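You operate a simulated robot arm through the tools that you are given. There is no shell and no other tool. Be economical: measure what you need, move in short steps, check, and stop when the job is done.

You are at the controls of a simulated two-armed robot. One attempt, no reset.

TASK
Drain all four lines on the grey desk to 0 bar.
Fine: shut the HIGH levers E and Y first, join blue by lever J, open the VENT lever R and shut it again; leave the other levers; no red lamp.
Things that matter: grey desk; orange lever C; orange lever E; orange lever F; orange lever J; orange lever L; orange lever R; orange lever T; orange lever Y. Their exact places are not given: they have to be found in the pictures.

The check looks at the end state, three seconds after you hand in, the way a careful person would. Anything else that was tipped, shoved, dropped, spilled or broken makes it a failure.

THE ROBOT
Two 6-joint arms with fingered hands on one trunk, hanging from a carriage that runs on a gantry, over the field with the corners [-102, -186], [26, -185.9], [25.7, 44.1], [-102.3, 44] (x, y) and turns from -302 to 386 degrees about z. Base frame: it is fixed where the carriage stands at the start and does not move with it; the origin is on the floor, on the carriage's upright axis, x ahead of it, y to its left, z up; the surface under the hand at the start is at about z = 90.5. Lengths are in cm, angles in degrees, forces in N, time in s.
The left shoulder is at the start at [4, 15.2, 159.9], the right one opposite. With the tool pointing down near the work surface each hand reaches from about 10 to 64 cm from the robot's upright axis, wherever it stands, measured 20 degrees to its own side. Places, roughly: grey desk [50, 0, 60]; orange lever C [60, -20, 100]; orange lever E [60, 30, 100]; orange lever F [50, 20, 100]; orange lever J [50, -10, 100]; orange lever L [40, 0, 100]; orange lever R [40, 30, 100]; orange lever T [60, 0, 100]; orange lever Y [40, -30, 100]. Payload 4 kg a hand.
The tool frame of a hand sits at the grasp point between the pads (the TCP): z along the fingers, y along the line on which they close. The tips reach 3 cm beyond it. Largest opening 10.4 cm; the body of the gripper starts 3.5 cm behind the TCP. The gripper is a hand of 5 fingers: y runs from the thumb to the fingers, the wrist lies at [-1.5, -10.4, -17.8] in the tool frame, and closing takes about 1.5 s.
Orientation is told as [roll, pitch, yaw] about the base's x, y, z axes, in that order, counted from this pose: with the fingers straight down and the wrist toward the robot, the tool's x, y and z point along [0, 1, 0], [1, 0, 0] and [0, 0, -1] of the base frame.

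THE INTERFACE
- The arms move only by the tool servo_tool. It takes "left_targets", "right_targets" or both (then of equal length, played together; a hand with none holds still); each is a list of rows, each a list of 6 numbers: the shift along the base's x, y, z in units of 100 mm (1.0 is 100 mm), then the turn, a rotation vector about the base's x, y, z in units of 45 degrees (1.0 is 45 degrees). In form: [[x, y, z, ax, ay, az], ...]. A call has 1 to 10 rows; each row is the pose to reach, as a shift and turn from the pose commanded when the call began. "left_fingers" and "right_fingers" are, for a hand that has rows, the gripper command, from -1 (shut) to 1 (fully open), values between in proportion, set as the call begins (left out, the last holds). A call with a number of a shift or a turn outside -1 to 1 is refused whole. A row lasts 0.2 s, in which the tool goes at most 5 cm and 8.6 degrees; a call with a longer step from one row to the next is refused whole, and so is a gripper value outside its range. Where a pose cannot be reached the arm comes as near as it can. A force on the tool above 40 N (or 10 N above the force at the start of the call, whichever is more), or a blocked arm, ends the call early, and 0.2 s more pass. The fingers move at their own pace (about 4.5 cm/s each) and stop on an object; they squeeze with about 25 N. The grip force told is the motor's: it shows also when the fingers shut on nothing. Time passes only in rows, and 0.2 s behind the last, so rows that repeat a pose let the fingers close. The reply holds the time, the measured pose of the TCP, the force on the tool along the base axes, the opening and the grip force, in the units named above and with some noise, with the torque about the TCP (base axes, N m) and any sound that the robot's microphone picked up, and new pictures: "pictures" is both (left out), scene, wrist or none (wrist: the cameras of the hands that moved).
- Cameras (640 x 400 px; columns grow to the right, rows downward): "scene" is now at [20.75, 1.14, 186.75]; the picture's right is [0.37, -0.93, 0.00], its down [-0.87, -0.34, -0.36] and it looks along [0.34, 0.13, -0.93] (base axes); focal length 255 px, centre (320, 200). "left" rides on the left gripper at [-6, -8.4, -11.9] in its tool frame; the picture's right is [-0.79, -0.29, 0.54], its down [0.56, -0.71, 0.44] and it looks along [0.26, 0.65, 0.72] (tool axes); focal length 234 px, centre (320, 200). "right" rides on the right gripper at [6, -8.3, -12] in its tool frame; the picture's right is [-0.79, 0.29, -0.54], its down [-0.56, -0.71, 0.44] and it looks along [-0.26, 0.65, 0.72] (tool axes); focal length 234 px, centre (320, 200).
- move_column(by): slides the trunk up (or, below 0, down) by that many cm; the arms and the scene camera ride with it, the base frame stays. It gives what a move gives, with no picture.
- drive_base(legs): drives the robot by 1 to 6 legs, each [ahead, left, turn to the left] in cm, cm and degrees, along the robot's own axes; the way and the turn of a leg run together, so that a leg with both is an arc; at most 150 cm and 180 degrees a leg. The arms and the cameras ride along, it lands a little off, and it stops where it bumps. It keeps to its track: a leg is cut to what the track allows. It gives what a move gives, and a new picture of the scene camera.
- curl_fingers(index, middle, ring, little, thumb_bend, thumb_turn, hand): sets how far each is bent, from 0 (flat) to 100 (curled in); at 30 the hand is open as for a grip, at 70 the pads meet at the TCP. One left out holds its place. A second passes; each finger stops where it meets its share of the squeeze, and holds until it gets a number again. A gripper value or a shape takes the hand back. It gives what a move gives, with no picture; readings hold the bend of each and the force on index, middle, ring, little, thumb and palm. thumb_turn goes from beside the hand (0) to across from the fingers (100), as for a grip.
- set_grasp(shape, hand): the hand has 5 fingers and takes this shape, open, in about a second: jaw (thumb against the fingers, like two jaws); tri (thumb and two fingers); tip (a fingertip pinch); poke (one finger out to press); point (the index stretched); flat (the hand flat); cup (the hand cupped); fist (a fist). The gripper value then closes the fingers along that shape, each until it touches; the sizes above hold for jaw. It gives what a move gives, with no picture.
- turn_head(pan, tilt): turns the head with the scene camera to pan (to the left, within 86 degrees either way) and tilt (down, from -29 to 69), counted from straight ahead of the robot. It gives what a move gives, and a new picture of the scene camera.
- pixel_to_xyz(camera, pixels): for up to 12 pixels [column, row] of the newest picture of that camera ("zoom" is the newest enlarged one), the place [x, y, z] in the base frame of the surface seen there, good to about 0.2 cm, but the place of the scene camera against the robot may be out by one fixed shift of up to 1.2 cm in any direction. The clock stands still meanwhile.
- inspect(camera, box): a new picture of the part [left, top, right, bottom] of that camera's present view, enlarged. The clock stands still meanwhile.
- close_job(): hands the job in; it is judged then, once.

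Go step by step. Measure first, check grasps and placings, and put right what went wrong. The budget is 80 turns and 260 pictures, counting those below and the enlarged ones. Unless the task says otherwise, let go and move clear before handing in, and close with one line.

The tools are called after "Call:" as a command line: name --argument value ..., lists and objects as JSON in quotes. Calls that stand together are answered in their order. servo_tool: Moves the arms, as the interface text tells. Its arguments: {"type":"object","properties":{"left_targets":{"type":"array"},"left_fingers":{"type":"number"},"right_targets":{"type":"array"},"right_fingers":{"type":"number"},"pictures":{"type":"string","enum":["both","scene","wrist","none"]}},"required":[]} The other tools are called the same way: move_column (by) slides the trunk up or down; set_grasp (shape, hand) gives the hand a shape; curl_fingers (index, middle, ring, little, thumb_bend, thumb_turn, hand) moves the fingers one by one; drive_base (legs) drives the base; turn_head (pan, tilt) turns the head that bears the scene camera; pixel_to_xyz (camera, pixels) gives the place of the surface under pixels of a picture; inspect (camera, box) takes an enlarged picture of a part of a camera's view; close_job () hands the job in.

At the start:

```text
time_s: 0.0
left_position: [58.7, 20.96, 99.91]
left_tool_rot: [-0.1, -0.1, 0.0]
left_contact_force: [-0.4, 0.4, -0.3]
left_wrist_torque: [0.03, 0.01, -0.03]
left_opening: 10.35
left_finger_force: 0.0
left_shape: jaw
left_bend: [30.0, 30.0, 30.0, 30.0, 30.0, 97.0]
left_finger forces: [0.0, 0.0, 0.0, 0.0, 0.0, 0.0]
right_position: [52.31, -20.35, 141.21]
right_tool_rot: [0.0, 0.0, 0.1]
right_contact_force: [0.6, -0.5, 1.0]
right_wrist_torque: [0.01, 0.01, 0.02]
right_opening: 10.36
right_finger_force: 0.0
right_shape: jaw
right_bend: [30.0, 30.0, 30.0, 30.0, 30.0, 97.0]
right_finger forces: [0.0, 0.0, 0.0, 0.1, 0.0, 0.0]
trunk travel left (down, up): [-77.2, 2.8]
robot x, y, heading: [0.21, -0.1, 0.1]
head pan, tilt: [21.6, 68.8]
```

scene: 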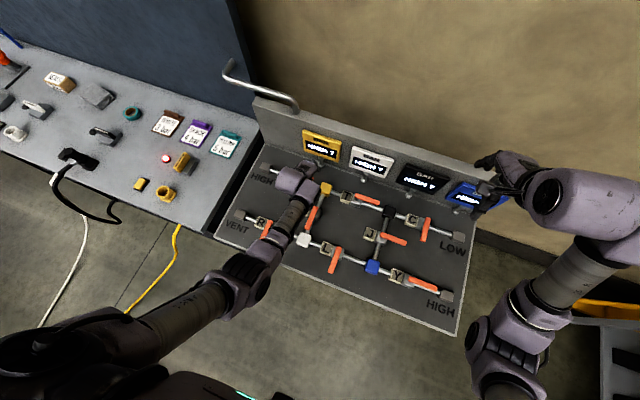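
right: 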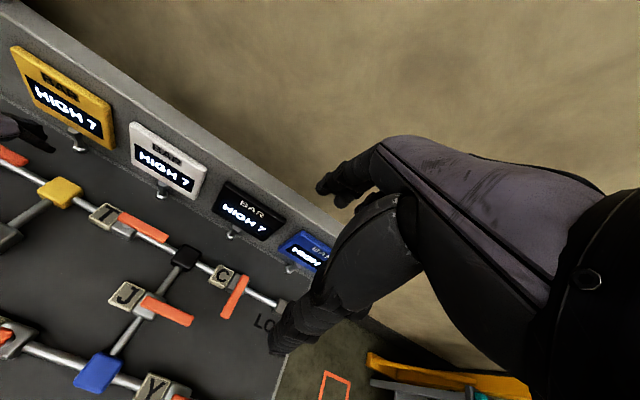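
left: 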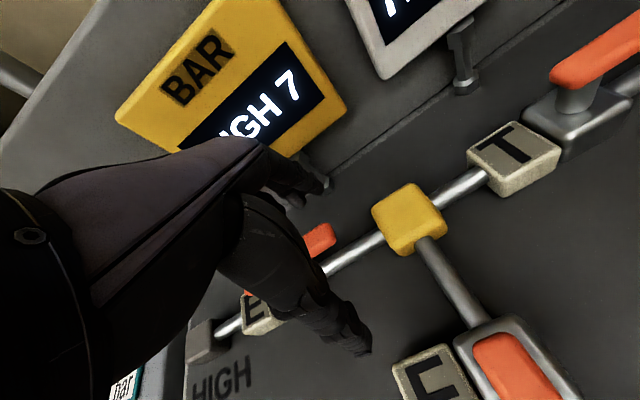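

The left hand hides the upper-left part of the desk (E near pixel 290,170). I'll lift the left hand and look again.

Call:
servo_tool --left_targets '[[0, 0, 0.4, 0, 0, 0], [-0.2, 0, 0.8, 0, 0, 0], [-0.5, 0.2, 1.0, 0, 0, 0], [-0.9, 0.4, 1.0, 0, 0, 0], [-1.0, 0.8, 1.0, 0, 0, 0], [-1.0, 1.0, 1.0, 0, 0, 0]]' --pictures "scene"

```text
time_s: 1.4
left_position: [48.68, 31.02, 110.07]
left_tool_rot: [0.0, 0.0, 0.0]
left_contact_force: [0.3, 0.1, 0.0]
left_wrist_torque: [0.01, 0.0, 0.0]
left_opening: 10.39
left_finger_force: 0.1
left_shape: jaw
left_bend: [30.0, 30.0, 30.0, 30.0, 30.0, 97.0]
left_finger forces: [0.0, 0.1, 0.0, 0.0, 0.1, 0.1]
right_position: [52.14, -20.29, 141.22]
right_tool_rot: [0.1, -0.1, 0.1]
right_contact_force: [-0.5, 0.4, -0.6]
right_wrist_torque: [0.0, -0.01, 0.05]
right_opening: 10.36
right_finger_force: 0.1
right_shape: jaw
right_bend: [30.0, 30.0, 30.0, 30.0, 30.0, 97.0]
right_finger forces: [0.0, 0.0, 0.0, 0.0, 0.0, 0.0]
trunk travel left (down, up): [-77.2, 2.8]
robot x, y, heading: [0.23, -0.11, 0.1]
head pan, tilt: [21.6, 68.8]
```

scene: 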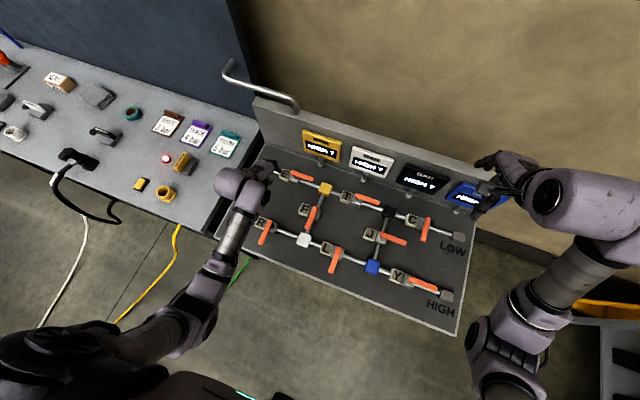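

Call:
inspect --camera "scene" --box '[230, 120, 490, 340]'

Call:
inspect --camera "scene" --box '[240, 150, 370, 260]'

Call:
inspect --camera "scene" --box '[340, 190, 480, 310]'

```text
1.82 times, centred on (360, 230) of scene
```

zoom: 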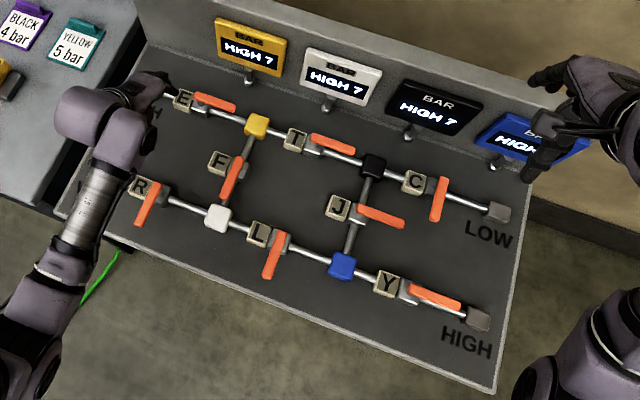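

```text
3.64 times, centred on (305, 205) of scene
```

zoom: 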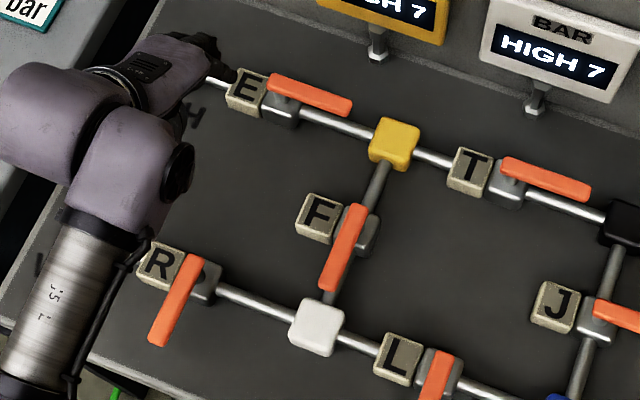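

```text
3.33 times, centred on (410, 250) of scene
```

zoom: 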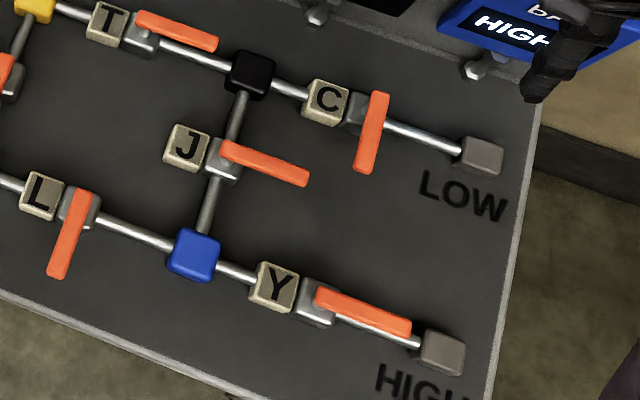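

E, T, F, Y lie along their pipes (open), R, L, J, C across (shut). I'll measure lever ends; the zoom shows J (225,150)-(305,180) and Y (320,298)-(408,327).

Call:
pixel_to_xyz --camera "zoom" --pixels '[[228, 150], [304, 179], [320, 298], [407, 328], [378, 97], [364, 168], [240, 76], [195, 256], [300, 240], [80, 195], [57, 275], [442, 352]]'

Call:
pixel_to_xyz --camera "scene" --pixels '[[294, 172], [313, 180], [269, 222], [262, 242], [313, 209], [307, 228], [326, 188], [304, 241], [287, 175], [262, 222], [324, 220]]'

```text
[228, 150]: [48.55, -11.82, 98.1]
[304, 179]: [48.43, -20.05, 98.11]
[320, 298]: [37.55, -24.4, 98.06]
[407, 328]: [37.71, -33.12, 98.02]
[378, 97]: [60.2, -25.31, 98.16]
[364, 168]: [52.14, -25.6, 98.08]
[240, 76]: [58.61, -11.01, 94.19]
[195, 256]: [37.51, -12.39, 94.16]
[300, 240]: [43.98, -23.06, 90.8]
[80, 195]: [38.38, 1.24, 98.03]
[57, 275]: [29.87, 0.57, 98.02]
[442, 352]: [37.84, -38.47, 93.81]
```

```text
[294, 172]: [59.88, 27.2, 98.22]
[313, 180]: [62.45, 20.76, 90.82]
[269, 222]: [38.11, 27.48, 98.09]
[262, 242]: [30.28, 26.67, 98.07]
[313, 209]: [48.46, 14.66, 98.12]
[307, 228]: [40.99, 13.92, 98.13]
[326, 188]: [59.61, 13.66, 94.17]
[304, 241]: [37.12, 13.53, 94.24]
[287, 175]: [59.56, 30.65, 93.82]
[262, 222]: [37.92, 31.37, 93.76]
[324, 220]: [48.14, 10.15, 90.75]
```

Handle tops are at z≈98.1, nodes at 94.2; E and Y point to -y, shut means pointing to -x, same for J's opening. I'll give both hands the poke shape and see what the finger looks like.

Call:
set_grasp --shape "poke" --hand "right"

Call:
set_grasp --shape "poke" --hand "left"

Call:
servo_tool --right_targets '[[-0.2, 0, -0.3, 0, 0, 0], [-0.5, 0, -0.6, 0, 0, 0], [-0.8, 0, -0.9, 0, 0, 0], [-0.8, 0, -1, 0, 0, 0]]' --left_targets '[[0, 0, 0.05, 0, 0, 0], [0, 0, 0.05, 0, 0, 0], [0, 0, 0.05, 0, 0, 0], [0, 0, 0.05, 0, 0, 0]]'

```text
time_s: 2.3
left_position: [48.74, 31.09, 110.12]
left_tool_rot: [0.1, 0.0, 0.1]
left_contact_force: [-0.4, -0.1, -0.7]
left_wrist_torque: [0.04, -0.01, -0.04]
left_opening: 10.37
left_finger_force: 0.0
left_shape: jaw
left_bend: [30.0, 30.0, 30.0, 30.0, 30.0, 97.0]
left_finger forces: [0.0, 0.0, 0.0, 0.1, 0.1, 0.0]
right_position: [52.16, -20.25, 141.11]
right_tool_rot: [0.0, 0.0, 0.1]
right_contact_force: [-0.8, -0.6, 0.7]
right_wrist_torque: [-0.02, 0.02, 0.01]
right_opening: 0.02
right_finger_force: 0.1
right_shape: poke
right_bend: [70.0, 70.0, 99.0, 99.0, 100.0, 100.0]
right_finger forces: [0.0, 0.0, 0.0, 0.0, 0.0, 0.1]
trunk travel left (down, up): [-77.2, 2.8]
robot x, y, heading: [-0.27, -0.03, 0.2]
head pan, tilt: [21.6, 68.8]
```

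```text
time_s: 3.2
left_position: [48.71, 31.03, 110.05]
left_tool_rot: [0.0, 0.0, 0.0]
left_contact_force: [-0.3, -0.1, 0.8]
left_wrist_torque: [0.02, 0.02, 0.0]
left_opening: 0.0
left_finger_force: 0.0
left_shape: poke
left_bend: [70.0, 70.0, 99.0, 99.0, 100.0, 100.0]
left_finger forces: [0.0, 0.0, 0.0, 0.0, 0.0, 0.0]
right_position: [52.12, -20.32, 141.22]
right_tool_rot: [-0.1, 0.1, 0.0]
right_contact_force: [0.4, 1.4, 0.0]
right_wrist_torque: [0.0, 0.0, 0.01]
right_opening: 0.02
right_finger_force: 0.0
right_shape: poke
right_bend: [70.0, 70.0, 99.0, 99.0, 100.0, 100.0]
right_finger forces: [0.0, 0.0, 0.0, 0.0, 0.0, 0.0]
trunk travel left (down, up): [-77.2, 2.8]
robot x, y, heading: [0.33, 0.04, -0.2]
head pan, tilt: [21.6, 68.8]
```

```text
time_s: 4.2
left_position: [48.64, 30.98, 110.55]
left_tool_rot: [0.0, -0.1, -0.1]
left_contact_force: [0.5, -0.4, -0.6]
left_wrist_torque: [-0.03, 0.0, 0.02]
left_opening: 0.0
left_finger_force: 0.0
left_shape: poke
left_bend: [70.0, 70.0, 99.0, 99.0, 100.0, 100.0]
left_finger forces: [0.0, 0.1, 0.0, 0.1, 0.0, 0.1]
right_position: [44.2, -20.25, 130.97]
right_tool_rot: [0.0, 0.1, 0.0]
right_contact_force: [0.7, -0.9, 0.5]
right_wrist_torque: [0.01, -0.03, -0.02]
right_opening: 0.0
right_finger_force: 0.0
right_shape: poke
right_bend: [70.0, 70.0, 99.0, 99.0, 100.0, 100.0]
right_finger forces: [0.0, 0.0, 0.0, 0.1, 0.1, 0.0]
trunk travel left (down, up): [-77.2, 2.8]
robot x, y, heading: [-0.09, -0.08, 0.2]
head pan, tilt: [21.6, 68.8]
```

scene: 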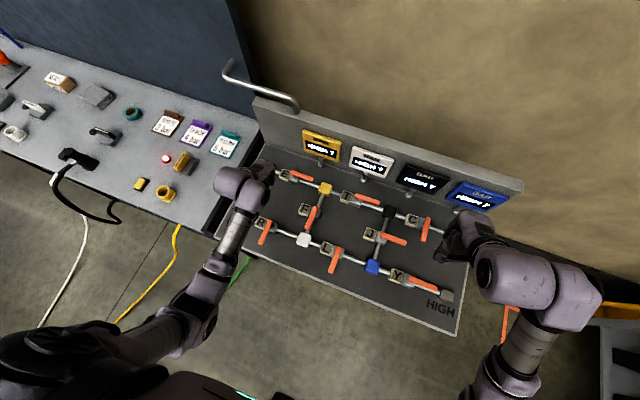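
right: 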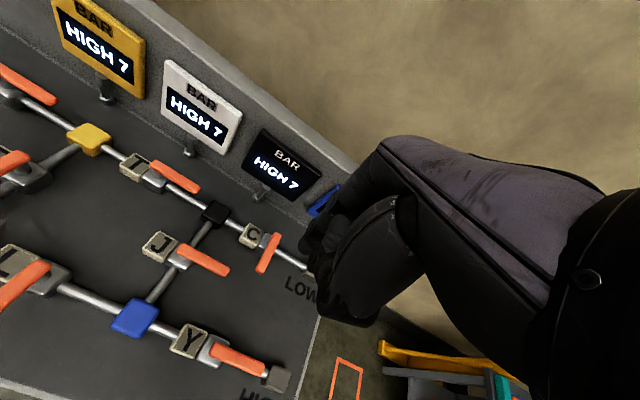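
left: 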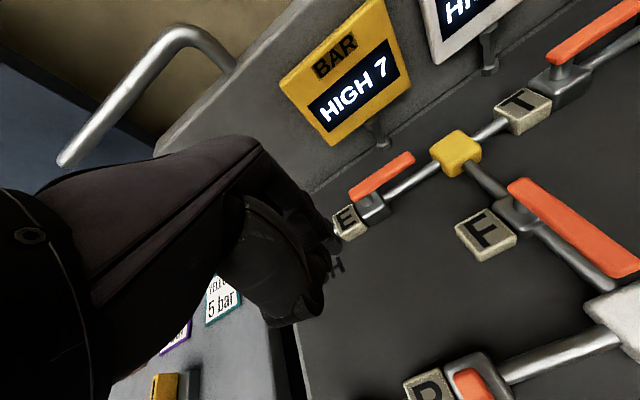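

Poke is now with index and middle bent to 70. I'll measure where the fingertips are versus the TCP, and lever E, with the left wrist camera.

Call:
pixel_to_xyz --camera "left" --pixels '[[334, 244], [325, 215], [300, 235], [318, 290], [290, 320], [357, 192], [408, 157], [468, 365], [455, 150], [270, 290]]'

Call:
inspect --camera "left" --box '[200, 130, 400, 340]'

Call:
pixel_to_xyz --camera "right" --pixels '[[184, 247], [225, 270], [215, 350], [263, 369], [135, 318], [213, 212]]'

```text
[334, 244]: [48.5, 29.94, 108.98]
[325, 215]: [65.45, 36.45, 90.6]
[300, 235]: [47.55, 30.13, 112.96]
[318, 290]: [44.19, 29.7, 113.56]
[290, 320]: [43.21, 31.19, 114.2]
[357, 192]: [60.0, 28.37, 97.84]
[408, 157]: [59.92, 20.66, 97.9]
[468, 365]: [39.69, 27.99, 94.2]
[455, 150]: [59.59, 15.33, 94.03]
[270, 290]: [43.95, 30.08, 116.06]
```

```text
1.90 times, centred on (300, 235) of left
```

zoom: 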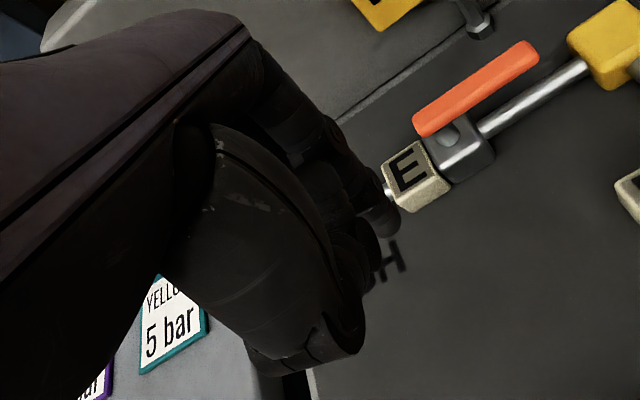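

```text
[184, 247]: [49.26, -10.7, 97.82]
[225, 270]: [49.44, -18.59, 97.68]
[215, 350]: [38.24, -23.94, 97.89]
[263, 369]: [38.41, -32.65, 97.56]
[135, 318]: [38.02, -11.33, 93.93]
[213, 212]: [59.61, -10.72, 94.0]
```

The index fingertip lies ~1.5 cm below and 1 cm to -y of the left TCP; the wrist cameras put E at x≈60, y 28.5..20 and top z≈97.9. E is at the edge of reach, so I'll drive ahead 8 cm.

Call:
drive_base --legs '[[8, 0, 0]]'

```text
time_s: 5.3
left_position: [56.59, 30.97, 110.49]
left_tool_rot: [0.0, 0.0, 0.0]
left_contact_force: [0.1, 0.1, -0.3]
left_wrist_torque: [-0.01, -0.01, 0.0]
left_opening: 0.0
left_finger_force: 0.0
left_shape: poke
left_bend: [70.0, 70.0, 99.0, 99.0, 100.0, 100.0]
left_finger forces: [0.0, 0.0, 0.0, 0.1, 0.0, 0.1]
right_position: [52.17, -20.27, 131.08]
right_tool_rot: [-0.1, 0.1, -0.1]
right_contact_force: [0.2, 0.4, -0.3]
right_wrist_torque: [0.01, -0.01, -0.01]
right_opening: 0.0
right_finger_force: 0.0
right_shape: poke
right_bend: [70.0, 70.0, 99.0, 99.0, 100.0, 100.0]
right_finger forces: [0.0, 0.0, 0.1, 0.0, 0.0, 0.1]
trunk travel left (down, up): [-77.2, 2.8]
robot x, y, heading: [8.24, 0.12, 0.1]
head pan, tilt: [21.6, 68.8]
```

scene: 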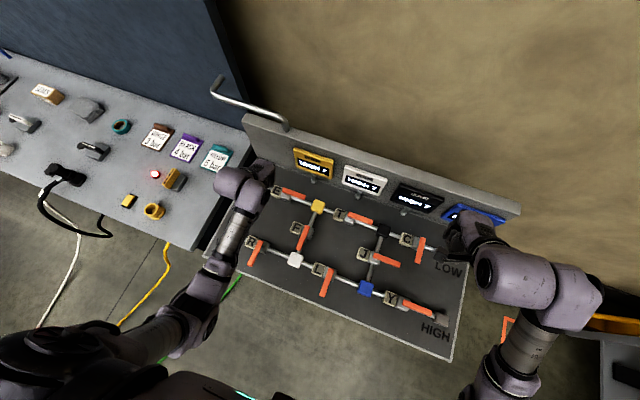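

Now move the left finger to beyond E's free end, hovering at TCP z≈101.

Call:
servo_tool --left_targets '[[0.25, -0.35, 0, 0, 0, 0], [0.5, -0.7, 0, 0, 0, 0], [0.6, -0.87, 0, 0, 0, 0], [0.62, -0.87, -0.4, 0, 0, 0], [0.62, -0.87, -0.8, 0, 0, 0], [0.62, -0.87, -0.9, 0, 0, 0]]'

Call:
inspect --camera "left" --box '[200, 130, 440, 340]'

```text
time_s: 6.7
left_position: [62.88, 22.3, 101.46]
left_tool_rot: [0.0, 0.1, 0.0]
left_contact_force: [-0.7, -0.2, -0.1]
left_wrist_torque: [0.02, 0.02, 0.04]
left_opening: 0.0
left_finger_force: 0.0
left_shape: poke
left_bend: [70.0, 70.0, 99.0, 99.0, 100.0, 100.0]
left_finger forces: [0.1, 0.0, 0.0, 0.1, 0.1, 0.1]
right_position: [52.1, -20.28, 131.14]
right_tool_rot: [0.0, 0.0, 0.0]
right_contact_force: [-0.2, 0.0, 0.1]
right_wrist_torque: [0.02, 0.01, -0.04]
right_opening: 0.0
right_finger_force: 0.1
right_shape: poke
right_bend: [70.0, 70.0, 99.0, 99.0, 100.0, 100.0]
right_finger forces: [0.1, 0.1, 0.0, 0.0, 0.0, 0.1]
trunk travel left (down, up): [-77.2, 2.8]
robot x, y, heading: [8.03, 0.15, -0.0]
head pan, tilt: [21.6, 68.8]
```

scene: 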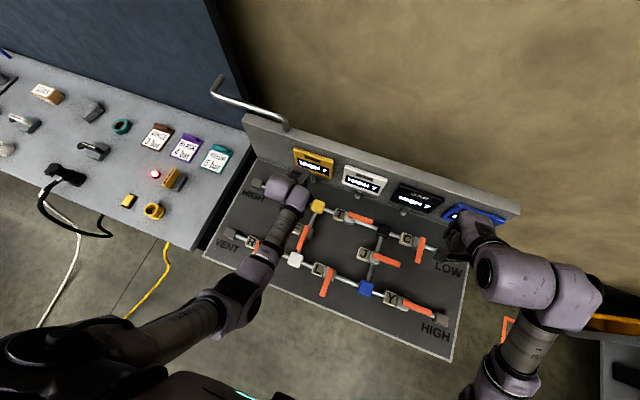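
left: 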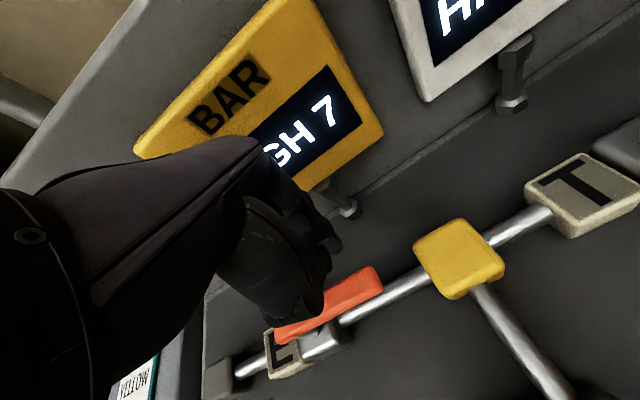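

```text
1.90 times, centred on (320, 235) of left
```

zoom: 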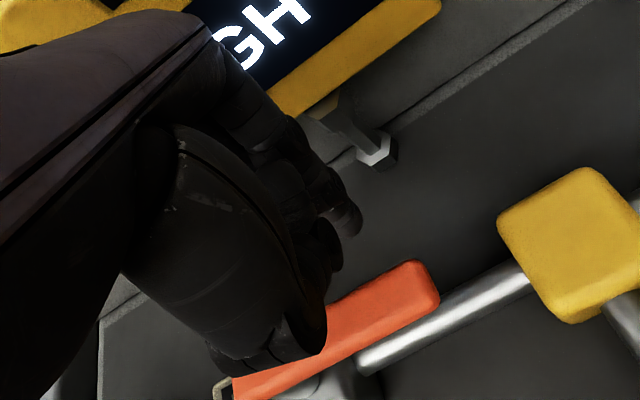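

The fingertip (345,225 in zoom) is on the far side of E's handle with clearance. Descend 4 cm.

Call:
servo_tool --left_targets '[[0, 0, -0.2, 0, 0, 0], [0, 0, -0.4, 0, 0, 0], [0, 0, -0.4, 0, 0, 0]]' --pictures "wrist"

```text
time_s: 7.5
left_position: [63.17, 22.4, 97.83]
left_tool_rot: [0.0, -0.4, 0.1]
left_contact_force: [-6.1, -1.7, 25.1]
left_wrist_torque: [-0.03, 0.56, 0.04]
left_opening: 0.0
left_finger_force: 0.0
left_shape: poke
left_bend: [70.0, 70.0, 99.0, 99.0, 100.0, 100.0]
left_finger forces: [0.0, 0.0, 0.0, 0.0, 25.7, 0.1]
right_position: [52.23, -20.33, 131.15]
right_tool_rot: [0.0, 0.0, 0.0]
right_contact_force: [0.2, -0.3, 0.8]
right_wrist_torque: [-0.02, -0.04, 0.0]
right_opening: 0.0
right_finger_force: 0.1
right_shape: poke
right_bend: [70.0, 70.0, 99.0, 99.0, 100.0, 100.0]
right_finger forces: [0.0, 0.1, 0.0, 0.1, 0.1, 0.0]
trunk travel left (down, up): [-77.2, 2.8]
robot x, y, heading: [8.36, -0.01, -0.1]
head pan, tilt: [21.6, 68.8]
```

left: 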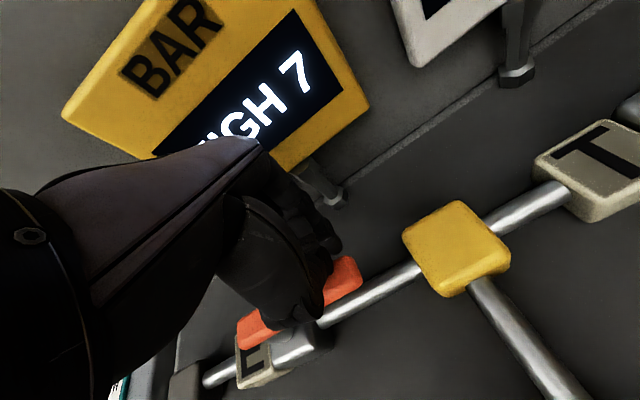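

The thumb sits on the handle (25.7 N). I'll rise and try the "tip" pinch shape, half open, to straddle the handle instead.

Call:
servo_tool --left_targets '[[0, 0, 0.3, 0, 0, 0], [0, 0, 0.7, 0, 0, 0]]' --pictures "none"

Call:
set_grasp --shape "tip" --hand "left"

Call:
servo_tool --left_targets '[[0, 0, 0, 0, 0, 0], [0, 0, 0, 0, 0, 0], [0, 0, 0, 0, 0, 0], [0, 0, 0, 0, 0, 0], [0, 0, 0, 0, 0, 0]]' --left_fingers 0.0

Call:
inspect --camera "left" --box '[200, 130, 440, 340]'

```text
time_s: 8.1
left_position: [62.88, 22.41, 104.55]
left_tool_rot: [0.0, 0.0, 0.0]
left_contact_force: [0.6, -0.7, -0.4]
left_wrist_torque: [-0.02, -0.04, 0.01]
left_opening: 0.0
left_finger_force: 0.1
left_shape: poke
left_bend: [70.0, 70.0, 99.0, 99.0, 100.0, 100.0]
left_finger forces: [0.1, 0.0, 0.0, 0.1, 0.0, 0.1]
right_position: [52.22, -20.34, 131.13]
right_tool_rot: [0.0, -0.1, -0.1]
right_contact_force: [0.4, 0.0, -0.9]
right_wrist_torque: [-0.03, -0.01, 0.0]
right_opening: 0.01
right_finger_force: 0.1
right_shape: poke
right_bend: [70.0, 70.0, 99.0, 99.0, 100.0, 100.0]
right_finger forces: [0.0, 0.1, 0.1, 0.0, 0.0, 0.0]
trunk travel left (down, up): [-77.2, 2.8]
robot x, y, heading: [7.98, 0.24, 0.1]
head pan, tilt: [21.6, 68.8]
```

```text
time_s: 9.0
left_position: [62.93, 22.26, 104.54]
left_tool_rot: [-0.1, 0.0, 0.1]
left_contact_force: [0.9, 0.1, 0.1]
left_wrist_torque: [-0.03, 0.01, -0.02]
left_opening: 10.36
left_finger_force: 0.0
left_shape: tip
left_bend: [31.0, 98.0, 99.0, 99.0, 30.0, 97.0]
left_finger forces: [0.0, 0.0, 0.0, 0.0, 0.0, 0.0]
right_position: [52.16, -20.34, 131.14]
right_tool_rot: [0.1, 0.0, 0.0]
right_contact_force: [0.4, -0.7, 0.4]
right_wrist_torque: [-0.01, 0.02, 0.03]
right_opening: 0.02
right_finger_force: 0.0
right_shape: poke
right_bend: [70.0, 70.0, 99.0, 99.0, 100.0, 100.0]
right_finger forces: [0.0, 0.1, 0.1, 0.1, 0.0, 0.0]
trunk travel left (down, up): [-77.2, 2.8]
robot x, y, heading: [8.07, 0.29, 0.3]
head pan, tilt: [21.6, 68.8]
```

```text
time_s: 10.2
left_position: [62.85, 22.34, 104.55]
left_tool_rot: [-0.1, 0.0, 0.1]
left_contact_force: [-0.3, 0.3, 0.3]
left_wrist_torque: [-0.02, -0.01, 0.03]
left_opening: 5.27
left_finger_force: 0.1
left_shape: tip
left_bend: [74.0, 98.0, 99.0, 99.0, 69.0, 100.0]
left_finger forces: [0.1, 0.0, 0.0, 0.1, 0.0, 0.0]
right_position: [52.19, -20.44, 131.19]
right_tool_rot: [0.0, 0.0, 0.0]
right_contact_force: [0.8, 0.2, 0.1]
right_wrist_torque: [0.02, -0.03, 0.0]
right_opening: 0.0
right_finger_force: 0.0
right_shape: poke
right_bend: [70.0, 70.0, 99.0, 99.0, 100.0, 100.0]
right_finger forces: [0.1, 0.0, 0.0, 0.1, 0.0, 0.0]
trunk travel left (down, up): [-77.2, 2.8]
robot x, y, heading: [7.97, 0.1, 0.0]
head pan, tilt: [21.6, 68.8]
```

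scene: 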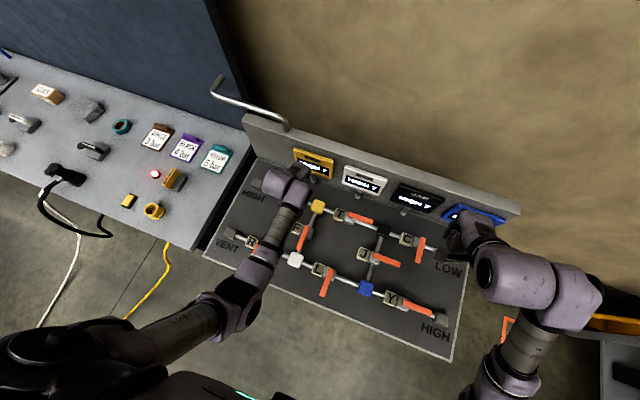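
left: 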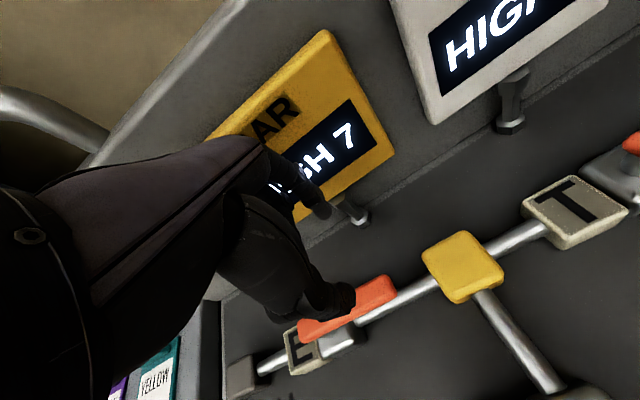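

```text
1.90 times, centred on (320, 235) of left
```

zoom: 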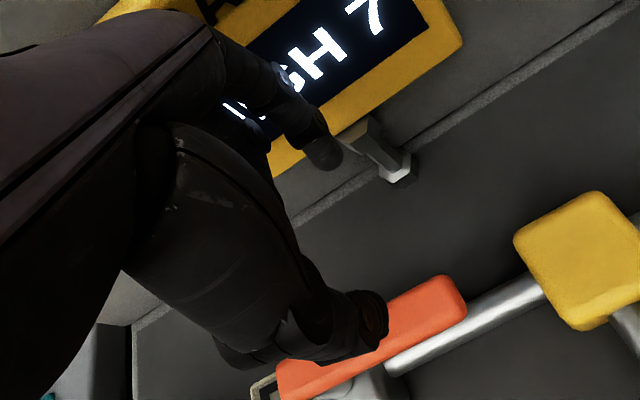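

Index and thumb now form a clear fork 5.3 cm wide. I'll measure their tips.

Call:
pixel_to_xyz --camera "zoom" --pixels '[[325, 155], [322, 165], [378, 315], [370, 335], [350, 345], [450, 295], [290, 375], [270, 355], [395, 165]]'

```text
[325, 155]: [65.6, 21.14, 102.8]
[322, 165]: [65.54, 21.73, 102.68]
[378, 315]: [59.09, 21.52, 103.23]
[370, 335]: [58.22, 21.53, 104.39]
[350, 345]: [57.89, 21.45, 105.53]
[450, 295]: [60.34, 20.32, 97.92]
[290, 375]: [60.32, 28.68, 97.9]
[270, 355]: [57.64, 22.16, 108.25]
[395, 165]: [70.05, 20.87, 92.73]
```

Tip mid-point is x≈62.3, E's handle x≈60.2. Shift -2.2 in x and go down to TCP z≈98.

Call:
servo_tool --left_targets '[[-0.21, 0, 0, 0, 0, 0], [-0.21, 0, -0.3, 0, 0, 0], [-0.21, 0, -0.55, 0, 0, 0], [-0.21, 0, -0.67, 0, 0, 0], [-0.21, 0, -0.67, 0, 0, 0]]' --pictures "wrist"

```text
time_s: 11.4
left_position: [60.78, 22.37, 97.85]
left_tool_rot: [0.0, 0.0, 0.1]
left_contact_force: [-0.2, -0.2, -0.3]
left_wrist_torque: [-0.01, 0.0, 0.0]
left_opening: 5.24
left_finger_force: 0.1
left_shape: tip
left_bend: [74.0, 98.0, 99.0, 99.0, 69.0, 100.0]
left_finger forces: [0.0, 0.1, 0.0, 0.1, 0.1, 0.1]
right_position: [52.06, -20.16, 131.22]
right_tool_rot: [0.0, 0.1, 0.1]
right_contact_force: [-0.7, -0.2, -1.0]
right_wrist_torque: [0.0, -0.03, -0.02]
right_opening: 0.0
right_finger_force: 0.1
right_shape: poke
right_bend: [70.0, 70.0, 99.0, 99.0, 100.0, 100.0]
right_finger forces: [0.1, 0.0, 0.0, 0.0, 0.1, 0.0]
trunk travel left (down, up): [-77.2, 2.8]
robot x, y, heading: [7.97, -0.22, 0.1]
head pan, tilt: [21.6, 68.8]
```

left: 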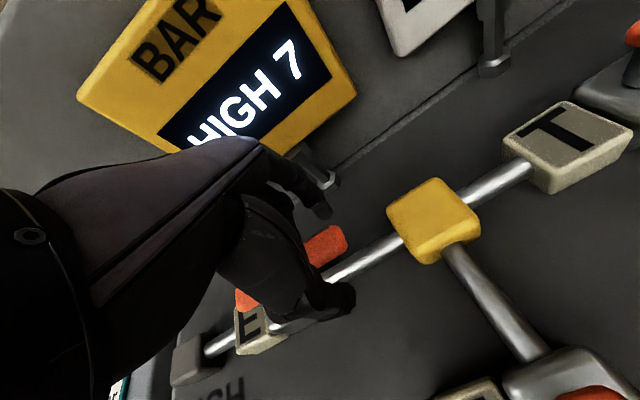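

The fork straddles E with no contact. Narrow it and sweep the handle clockwise about the pivot near (60.3,28), first 50°.

Call:
servo_tool --left_targets '[[0, 0, 0, 0, 0, 0], [0, 0, 0, 0, 0, 0], [0, 0, 0, 0, 0, 0], [-0.103, 0.004, 0, 0, 0, -0.178], [-0.203, 0.026, 0, 0, 0, -0.356], [-0.297, 0.064, 0, 0, 0, -0.533], [-0.382, 0.119, 0, 0, 0, -0.711], [-0.458, 0.189, 0, 0, 0, -0.889]]' --left_fingers -0.45

```text
time_s: 13.2
left_position: [56.14, 24.26, 97.81]
left_tool_rot: [0.1, 0.0, -40.1]
left_contact_force: [0.0, 0.7, -0.4]
left_wrist_torque: [0.01, -0.01, -0.01]
left_opening: 2.89
left_finger_force: 0.1
left_shape: tip
left_bend: [73.0, 98.0, 99.0, 99.0, 74.0, 100.0]
left_finger forces: [0.4, 0.0, 0.0, 0.0, 0.0, 0.0]
right_position: [52.14, -20.23, 131.13]
right_tool_rot: [0.0, 0.0, -0.1]
right_contact_force: [0.3, -0.8, -0.1]
right_wrist_torque: [0.0, 0.04, -0.01]
right_opening: 0.0
right_finger_force: 0.2
right_shape: poke
right_bend: [70.0, 70.0, 99.0, 99.0, 100.0, 100.0]
right_finger forces: [0.0, 0.0, 0.0, 0.1, 0.0, 0.0]
trunk travel left (down, up): [-77.2, 2.8]
robot x, y, heading: [7.83, 0.13, -0.2]
head pan, tilt: [21.6, 68.8]
```

scene: 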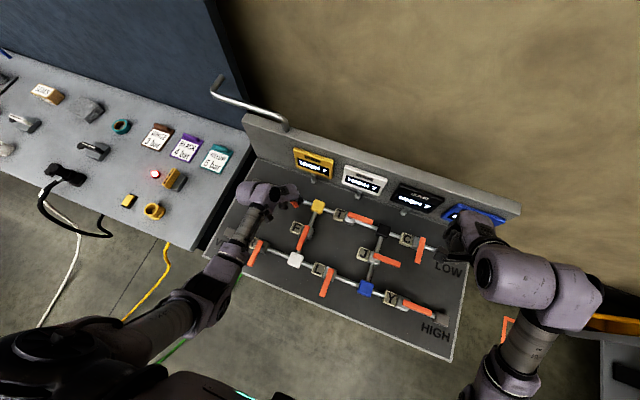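
left: 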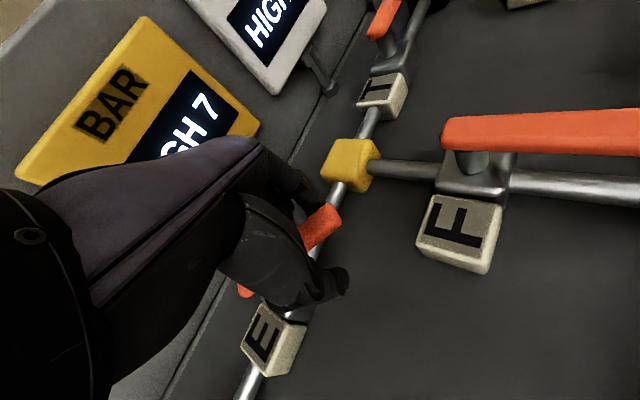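

The handle is turning within the fork at nearly no force. Continue the arc by 50°.

Call:
servo_tool --left_targets '[[-0.061, 0.082, 0, 0, 0, -0.178], [-0.106, 0.172, 0, 0, 0, -0.356], [-0.134, 0.27, 0, 0, 0, -0.533], [-0.145, 0.371, 0, 0, 0, -0.711], [-0.137, 0.472, 0, 0, 0, -0.889]]'

```text
time_s: 14.4
left_position: [54.91, 28.98, 97.85]
left_tool_rot: [0.0, 0.0, -80.2]
left_contact_force: [0.2, -0.9, 0.2]
left_wrist_torque: [0.01, -0.01, 0.03]
left_opening: 2.89
left_finger_force: 0.1
left_shape: tip
left_bend: [73.0, 98.0, 99.0, 99.0, 74.0, 100.0]
left_finger forces: [0.0, 0.0, 0.1, 0.0, 0.1, 0.1]
right_position: [52.1, -20.21, 131.14]
right_tool_rot: [0.0, 0.0, -0.1]
right_contact_force: [-0.2, 0.1, -0.5]
right_wrist_torque: [0.02, 0.0, 0.0]
right_opening: 0.01
right_finger_force: 0.0
right_shape: poke
right_bend: [70.0, 70.0, 99.0, 99.0, 100.0, 100.0]
right_finger forces: [0.0, 0.1, 0.0, 0.1, 0.0, 0.0]
trunk travel left (down, up): [-77.2, 2.8]
robot x, y, heading: [7.8, -0.01, 0.3]
head pan, tilt: [21.6, 68.8]
```

scene: 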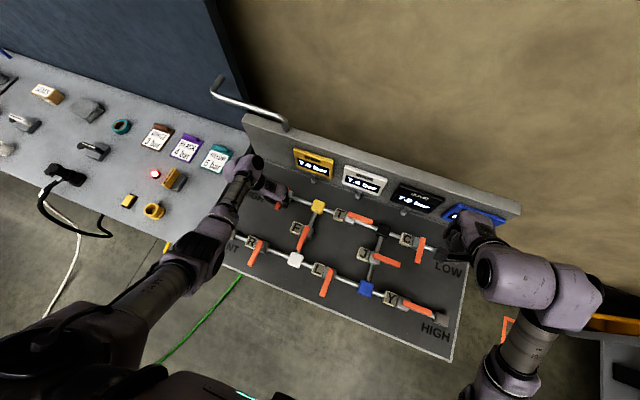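
left: 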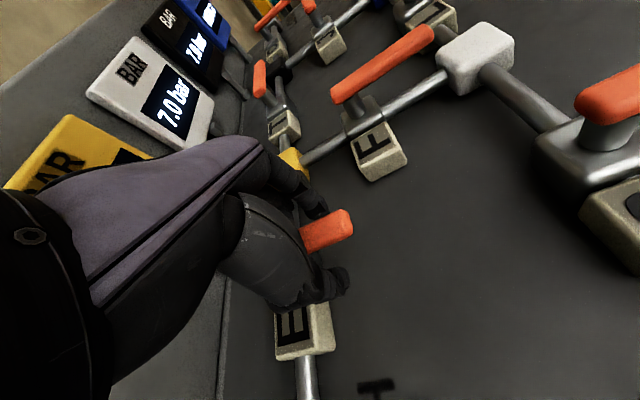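

The gauges now read "7.0 bar" rather than HIGH, so E is shut. Raise the left hand, back it off, and check.

Call:
servo_tool --left_targets '[[0, 0, 0.3, 0, 0, 0], [0, 0, 0.7, 0, 0, 0], [-0.2, 0.2, 0.9, 0, 0, 0.18], [-0.4, 0.4, 1.0, 0, 0, 0.36], [-0.6, 0.6, 1.0, 0, 0, 0.54], [-0.6, 0.8, 1.0, 0, 0, 0.72], [-0.6, 0.8, 1.0, 0, 0, 0.89]]' --pictures "scene"

Call:
set_grasp --shape "tip" --hand "right"

Call:
inspect --camera "scene" --box '[220, 140, 460, 310]'

```text
time_s: 16.0
left_position: [48.73, 36.86, 107.9]
left_tool_rot: [0.0, 0.0, -39.8]
left_contact_force: [0.4, -0.2, 0.4]
left_wrist_torque: [-0.01, 0.03, -0.02]
left_opening: 2.86
left_finger_force: 0.0
left_shape: tip
left_bend: [73.0, 98.0, 99.0, 99.0, 74.0, 100.0]
left_finger forces: [0.1, 0.0, 0.1, 0.0, 0.1, 0.1]
right_position: [52.11, -20.24, 131.17]
right_tool_rot: [0.0, 0.0, 0.0]
right_contact_force: [0.7, 0.9, -0.3]
right_wrist_torque: [0.04, 0.03, -0.01]
right_opening: 0.0
right_finger_force: 0.0
right_shape: poke
right_bend: [70.0, 70.0, 99.0, 99.0, 100.0, 100.0]
right_finger forces: [0.0, 0.1, 0.0, 0.0, 0.1, 0.1]
trunk travel left (down, up): [-77.2, 2.8]
robot x, y, heading: [8.28, 0.05, -0.2]
head pan, tilt: [21.6, 68.8]
```

scene: 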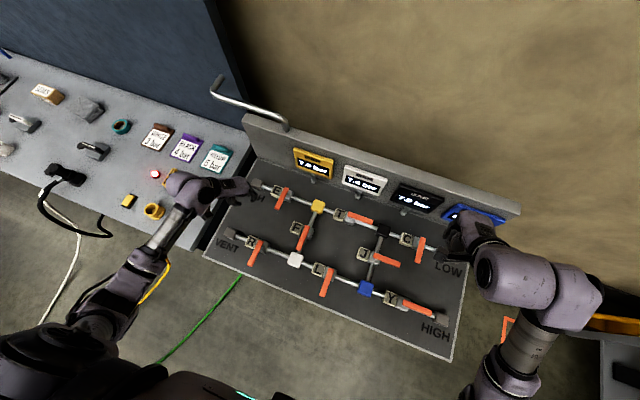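

```text
time_s: 16.9
left_position: [48.83, 36.94, 107.89]
left_tool_rot: [0.0, 0.0, -40.0]
left_contact_force: [-0.9, 0.1, -0.1]
left_wrist_torque: [-0.01, 0.0, 0.03]
left_opening: 2.88
left_finger_force: 0.0
left_shape: tip
left_bend: [73.0, 98.0, 99.0, 99.0, 74.0, 100.0]
left_finger forces: [0.1, 0.0, 0.0, 0.0, 0.0, 0.1]
right_position: [52.15, -20.41, 131.08]
right_tool_rot: [0.0, 0.0, -0.1]
right_contact_force: [0.8, -0.1, -0.5]
right_wrist_torque: [-0.01, 0.0, -0.02]
right_opening: 10.36
right_finger_force: 0.0
right_shape: tip
right_bend: [31.0, 98.0, 99.0, 99.0, 30.0, 97.0]
right_finger forces: [0.1, 0.0, 0.1, 0.0, 0.1, 0.0]
trunk travel left (down, up): [-77.2, 2.8]
robot x, y, heading: [7.59, 0.07, 0.3]
head pan, tilt: [21.6, 68.8]
```

```text
2.35 times, centred on (340, 225) of scene
```

zoom: 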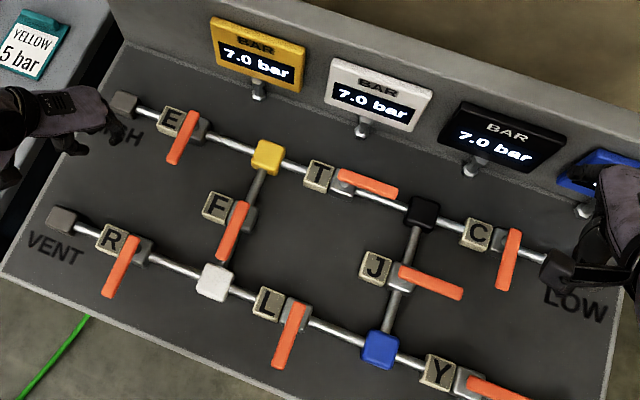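

E is cleanly shut; gauges 7.0 bar. Now bring the right hand (tip shape) over Y's handle, whose pivot is about (38.4,-24).

Call:
servo_tool --right_targets '[[-0.25, -0.25, -0.25, 0, 0, 0], [-0.5, -0.5, -0.5, 0, 0, 0], [-0.75, -0.75, -0.75, 0, 0, 0], [-1, -1, -1, 0, 0, 0]]' --right_fingers 0.0 --pictures "none"

Call:
servo_tool --right_targets '[[-0.15, -0.05, -0.3, 0, 0, 0], [-0.33, -0.12, -0.6, 0, 0, 0], [-0.33, -0.12, -0.9, 0, 0, 0], [-0.33, -0.12, -1, 0, 0, 0]]' --pictures "none"

Call:
servo_tool --right_targets '[[0, 0, -0.3, 0, 0, 0], [0, 0, -0.6, 0, 0, 0], [0, 0, -0.65, 0, 0, 0]]' --pictures "both"

Call:
inspect --camera "right" --box '[200, 130, 440, 340]'

```text
time_s: 17.9
left_position: [48.61, 36.97, 107.74]
left_tool_rot: [0.0, 0.0, -39.9]
left_contact_force: [0.4, -0.3, -0.7]
left_wrist_torque: [-0.01, 0.02, -0.03]
left_opening: 2.86
left_finger_force: 0.0
left_shape: tip
left_bend: [73.0, 98.0, 99.0, 99.0, 74.0, 100.0]
left_finger forces: [0.0, 0.1, 0.1, 0.0, 0.1, 0.0]
right_position: [42.14, -30.22, 121.22]
right_tool_rot: [0.2, 0.0, 0.1]
right_contact_force: [0.1, 0.9, 0.0]
right_wrist_torque: [-0.01, 0.01, 0.0]
right_opening: 5.24
right_finger_force: 0.1
right_shape: tip
right_bend: [74.0, 98.0, 99.0, 99.0, 69.0, 100.0]
right_finger forces: [0.1, 0.1, 0.0, 0.0, 0.0, 0.0]
trunk travel left (down, up): [-77.2, 2.8]
robot x, y, heading: [7.92, 0.01, 0.0]
head pan, tilt: [21.6, 68.8]
```

```text
time_s: 18.9
left_position: [48.8, 36.96, 107.84]
left_tool_rot: [0.1, 0.1, -39.9]
left_contact_force: [0.0, -0.1, -0.2]
left_wrist_torque: [-0.05, 0.03, 0.0]
left_opening: 2.87
left_finger_force: 0.1
left_shape: tip
left_bend: [73.0, 98.0, 99.0, 99.0, 74.0, 100.0]
left_finger forces: [0.0, 0.1, 0.1, 0.0, 0.1, 0.1]
right_position: [38.74, -31.5, 111.19]
right_tool_rot: [0.1, 0.0, 0.0]
right_contact_force: [-0.1, -0.2, -0.8]
right_wrist_torque: [-0.02, -0.02, 0.03]
right_opening: 5.24
right_finger_force: 0.1
right_shape: tip
right_bend: [74.0, 98.0, 99.0, 99.0, 69.0, 100.0]
right_finger forces: [0.0, 0.1, 0.0, 0.0, 0.1, 0.0]
trunk travel left (down, up): [-77.2, 2.8]
robot x, y, heading: [7.99, 0.24, -0.1]
head pan, tilt: [21.6, 68.8]
```

```text
time_s: 19.7
left_position: [48.77, 37.03, 107.9]
left_tool_rot: [-0.1, -0.1, -39.9]
left_contact_force: [0.3, -0.1, -0.5]
left_wrist_torque: [-0.01, -0.04, 0.03]
left_opening: 2.88
left_finger_force: 0.0
left_shape: tip
left_bend: [73.0, 98.0, 99.0, 99.0, 74.0, 100.0]
left_finger forces: [0.0, 0.0, 0.0, 0.1, 0.0, 0.0]
right_position: [38.77, -31.44, 104.57]
right_tool_rot: [0.0, -0.1, 0.0]
right_contact_force: [-1.1, -0.2, 0.3]
right_wrist_torque: [-0.02, -0.01, 0.0]
right_opening: 5.23
right_finger_force: 0.0
right_shape: tip
right_bend: [74.0, 98.0, 99.0, 99.0, 69.0, 100.0]
right_finger forces: [0.0, 0.0, 0.0, 0.1, 0.1, 0.0]
trunk travel left (down, up): [-77.2, 2.8]
robot x, y, heading: [8.07, -0.17, -0.0]
head pan, tilt: [21.6, 68.8]
```

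scene: 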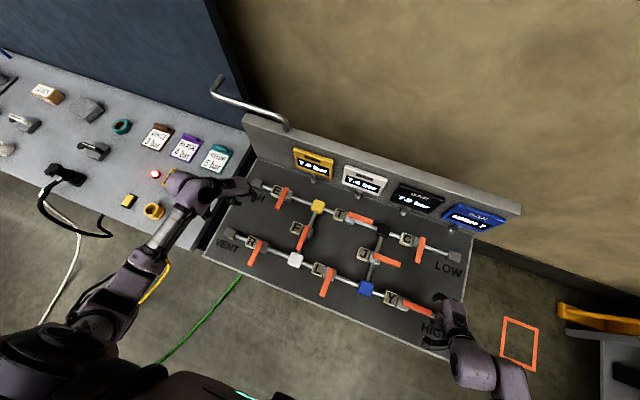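
right: 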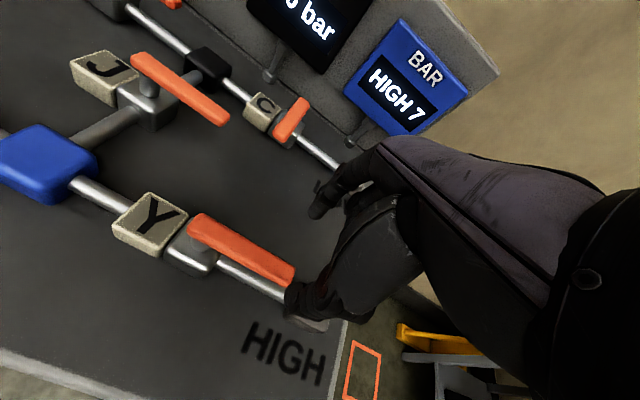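

```text
1.90 times, centred on (320, 235) of right
```

zoom: 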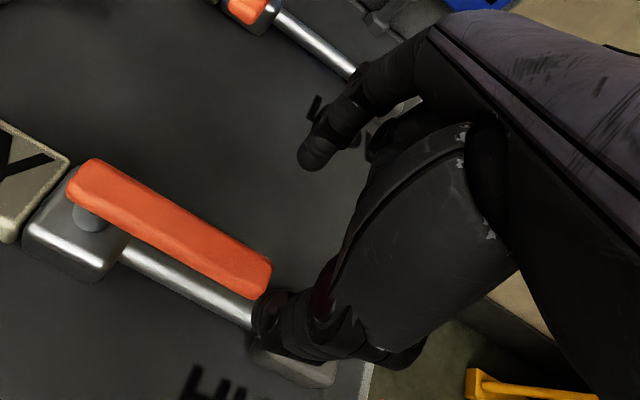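

Call:
pixel_to_xyz --camera "zoom" --pixels '[[310, 160], [318, 152], [262, 318], [272, 330], [95, 175], [255, 265], [88, 210], [320, 375]]'

```text
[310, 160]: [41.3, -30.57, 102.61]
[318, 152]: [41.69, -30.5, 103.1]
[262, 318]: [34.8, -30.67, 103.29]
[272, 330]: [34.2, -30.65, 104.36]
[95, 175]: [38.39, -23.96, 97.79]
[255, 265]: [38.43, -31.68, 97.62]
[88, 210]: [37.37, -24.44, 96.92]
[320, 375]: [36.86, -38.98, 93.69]
```

The fork (tips at x 41.3 and 34.8, y −30.6) straddles Y (x≈38.4). Descend and narrow.

Call:
servo_tool --right_targets '[[0, 0, -0.3, 0, 0, 0], [0, 0, -0.55, 0, 0, 0], [0, 0, -0.67, 0, 0, 0], [0, 0, -0.67, 0, 0, 0]]' --pictures "wrist"

```text
time_s: 20.7
left_position: [48.78, 36.91, 107.8]
left_tool_rot: [0.0, 0.0, -39.9]
left_contact_force: [-0.3, -0.1, -0.2]
left_wrist_torque: [0.0, 0.02, 0.01]
left_opening: 2.89
left_finger_force: 0.1
left_shape: tip
left_bend: [73.0, 98.0, 99.0, 99.0, 74.0, 100.0]
left_finger forces: [0.0, 0.0, 0.0, 0.0, 0.0, 0.0]
right_position: [38.11, -31.3, 99.46]
right_tool_rot: [-0.2, -0.1, -0.5]
right_contact_force: [-0.6, 0.2, -0.3]
right_wrist_torque: [-0.01, -0.01, -0.01]
right_opening: 5.2
right_finger_force: 0.1
right_shape: tip
right_bend: [74.0, 98.0, 99.0, 99.0, 69.0, 100.0]
right_finger forces: [0.1, 0.1, 0.0, 0.0, 0.0, 0.0]
right hand out of reach, approached as far as the arm can: row 2, 3, 4
trunk travel left (down, up): [-77.2, 2.8]
robot x, y, heading: [7.97, 0.36, 0.0]
head pan, tilt: [21.6, 68.8]
```

right: 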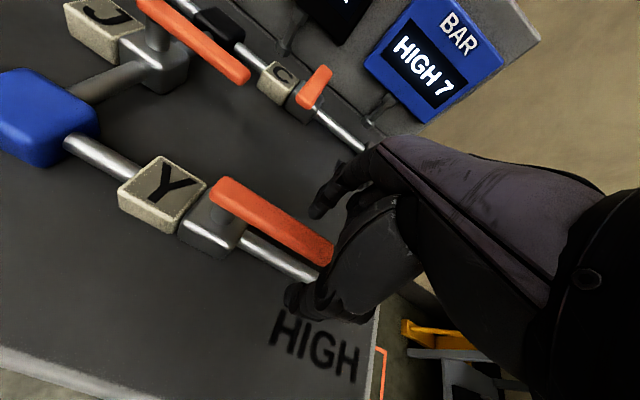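

The right arm ran out of reach at z 99.5. I'll raise it and shift the carriage 8 cm right.

Call:
servo_tool --right_targets '[[0, 0, 0.3, 0, 0, 0], [0, 0, 0.7, 0, 0, 0]]' --left_targets '[[0, 0, 0.1, 0, 0, 0], [0, 0, 0.3, 0, 0, 0]]' --pictures "none"

Call:
drive_base --legs '[[0, -9, 0]]'

```text
time_s: 21.3
left_position: [48.78, 36.88, 110.88]
left_tool_rot: [0.1, 0.1, -39.9]
left_contact_force: [-0.2, -0.6, -0.2]
left_wrist_torque: [0.03, 0.01, -0.01]
left_opening: 2.88
left_finger_force: 0.0
left_shape: tip
left_bend: [73.0, 98.0, 99.0, 99.0, 74.0, 100.0]
left_finger forces: [0.0, 0.0, 0.0, 0.1, 0.0, 0.0]
right_position: [37.94, -31.25, 106.36]
right_tool_rot: [0.0, 0.0, 0.1]
right_contact_force: [0.1, -0.3, -0.8]
right_wrist_torque: [-0.02, -0.01, 0.0]
right_opening: 5.21
right_finger_force: 0.1
right_shape: tip
right_bend: [74.0, 98.0, 99.0, 99.0, 69.0, 100.0]
right_finger forces: [0.1, 0.0, 0.1, 0.1, 0.0, 0.0]
trunk travel left (down, up): [-77.2, 2.8]
robot x, y, heading: [8.0, -0.16, -0.2]
head pan, tilt: [21.6, 68.8]
```

```text
time_s: 22.4
left_position: [48.76, 27.95, 110.75]
left_tool_rot: [0.0, -0.1, -40.0]
left_contact_force: [-0.4, -0.2, 0.7]
left_wrist_torque: [-0.01, 0.03, 0.0]
left_opening: 2.88
left_finger_force: 0.1
left_shape: tip
left_bend: [73.0, 98.0, 99.0, 99.0, 74.0, 100.0]
left_finger forces: [0.0, 0.1, 0.0, 0.1, 0.0, 0.1]
right_position: [37.95, -40.02, 106.44]
right_tool_rot: [0.1, 0.0, 0.0]
right_contact_force: [0.3, -0.7, -0.1]
right_wrist_torque: [0.05, -0.01, -0.01]
right_opening: 5.21
right_finger_force: 0.1
right_shape: tip
right_bend: [74.0, 98.0, 99.0, 99.0, 69.0, 100.0]
right_finger forces: [0.0, 0.0, 0.0, 0.0, 0.2, 0.1]
trunk travel left (down, up): [-77.2, 2.8]
robot x, y, heading: [7.89, -8.82, 0.2]
head pan, tilt: [21.6, 68.8]
```

scene: 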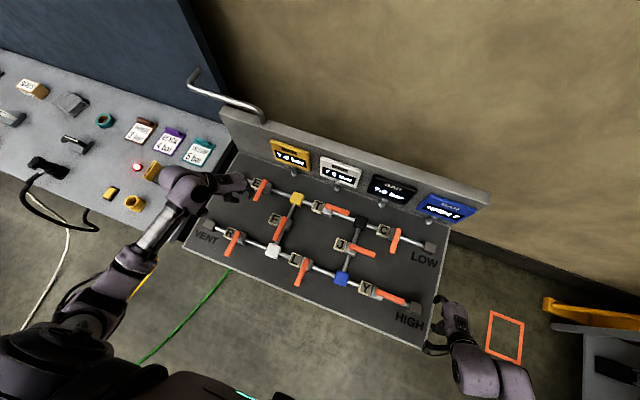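

Bring the right fork back over Y and descend.

Call:
servo_tool --right_targets '[[0.05, 0.4, 0, 0, 0, 0], [0.085, 0.8, 0, 0, 0, 0], [0.085, 0.86, -0.2, 0, 0, 0], [0.085, 0.86, -0.5, 0, 0, 0], [0.085, 0.86, -0.75, 0, 0, 0], [0.085, 0.86, -0.85, 0, 0, 0], [0.085, 0.86, -0.85, 0, 0, 0]]' --pictures "wrist"

```text
time_s: 24.0
left_position: [48.67, 27.92, 110.82]
left_tool_rot: [0.0, 0.0, -39.9]
left_contact_force: [0.8, 0.6, 0.6]
left_wrist_torque: [0.03, -0.02, -0.01]
left_opening: 2.89
left_finger_force: 0.0
left_shape: tip
left_bend: [73.0, 98.0, 99.0, 99.0, 74.0, 100.0]
left_finger forces: [0.0, 0.1, 0.1, 0.0, 0.0, 0.0]
right_position: [38.06, -34.91, 100.5]
right_tool_rot: [0.6, 0.1, 0.0]
right_contact_force: [-0.5, -0.7, 0.4]
right_wrist_torque: [0.01, -0.04, 0.02]
right_opening: 5.27
right_finger_force: 0.0
right_shape: tip
right_bend: [74.0, 98.0, 99.0, 99.0, 69.0, 100.0]
right_finger forces: [0.0, 0.0, 0.0, 0.1, 0.0, 0.1]
right hand out of reach, approached as far as the arm can: row 2, 3, 4, 5, 6, 7
trunk travel left (down, up): [-77.2, 2.8]
robot x, y, heading: [8.2, -9.0, 0.0]
head pan, tilt: [21.6, 68.8]
```

right: 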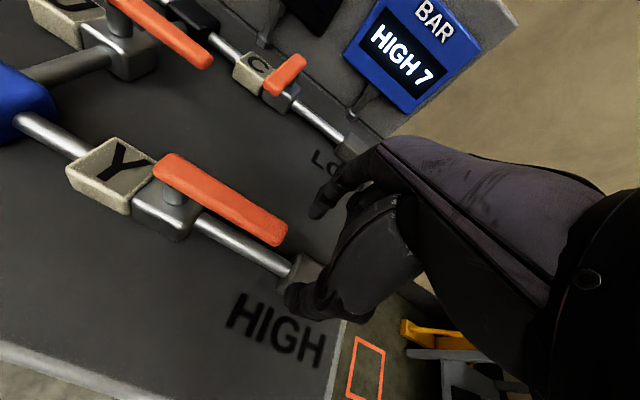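

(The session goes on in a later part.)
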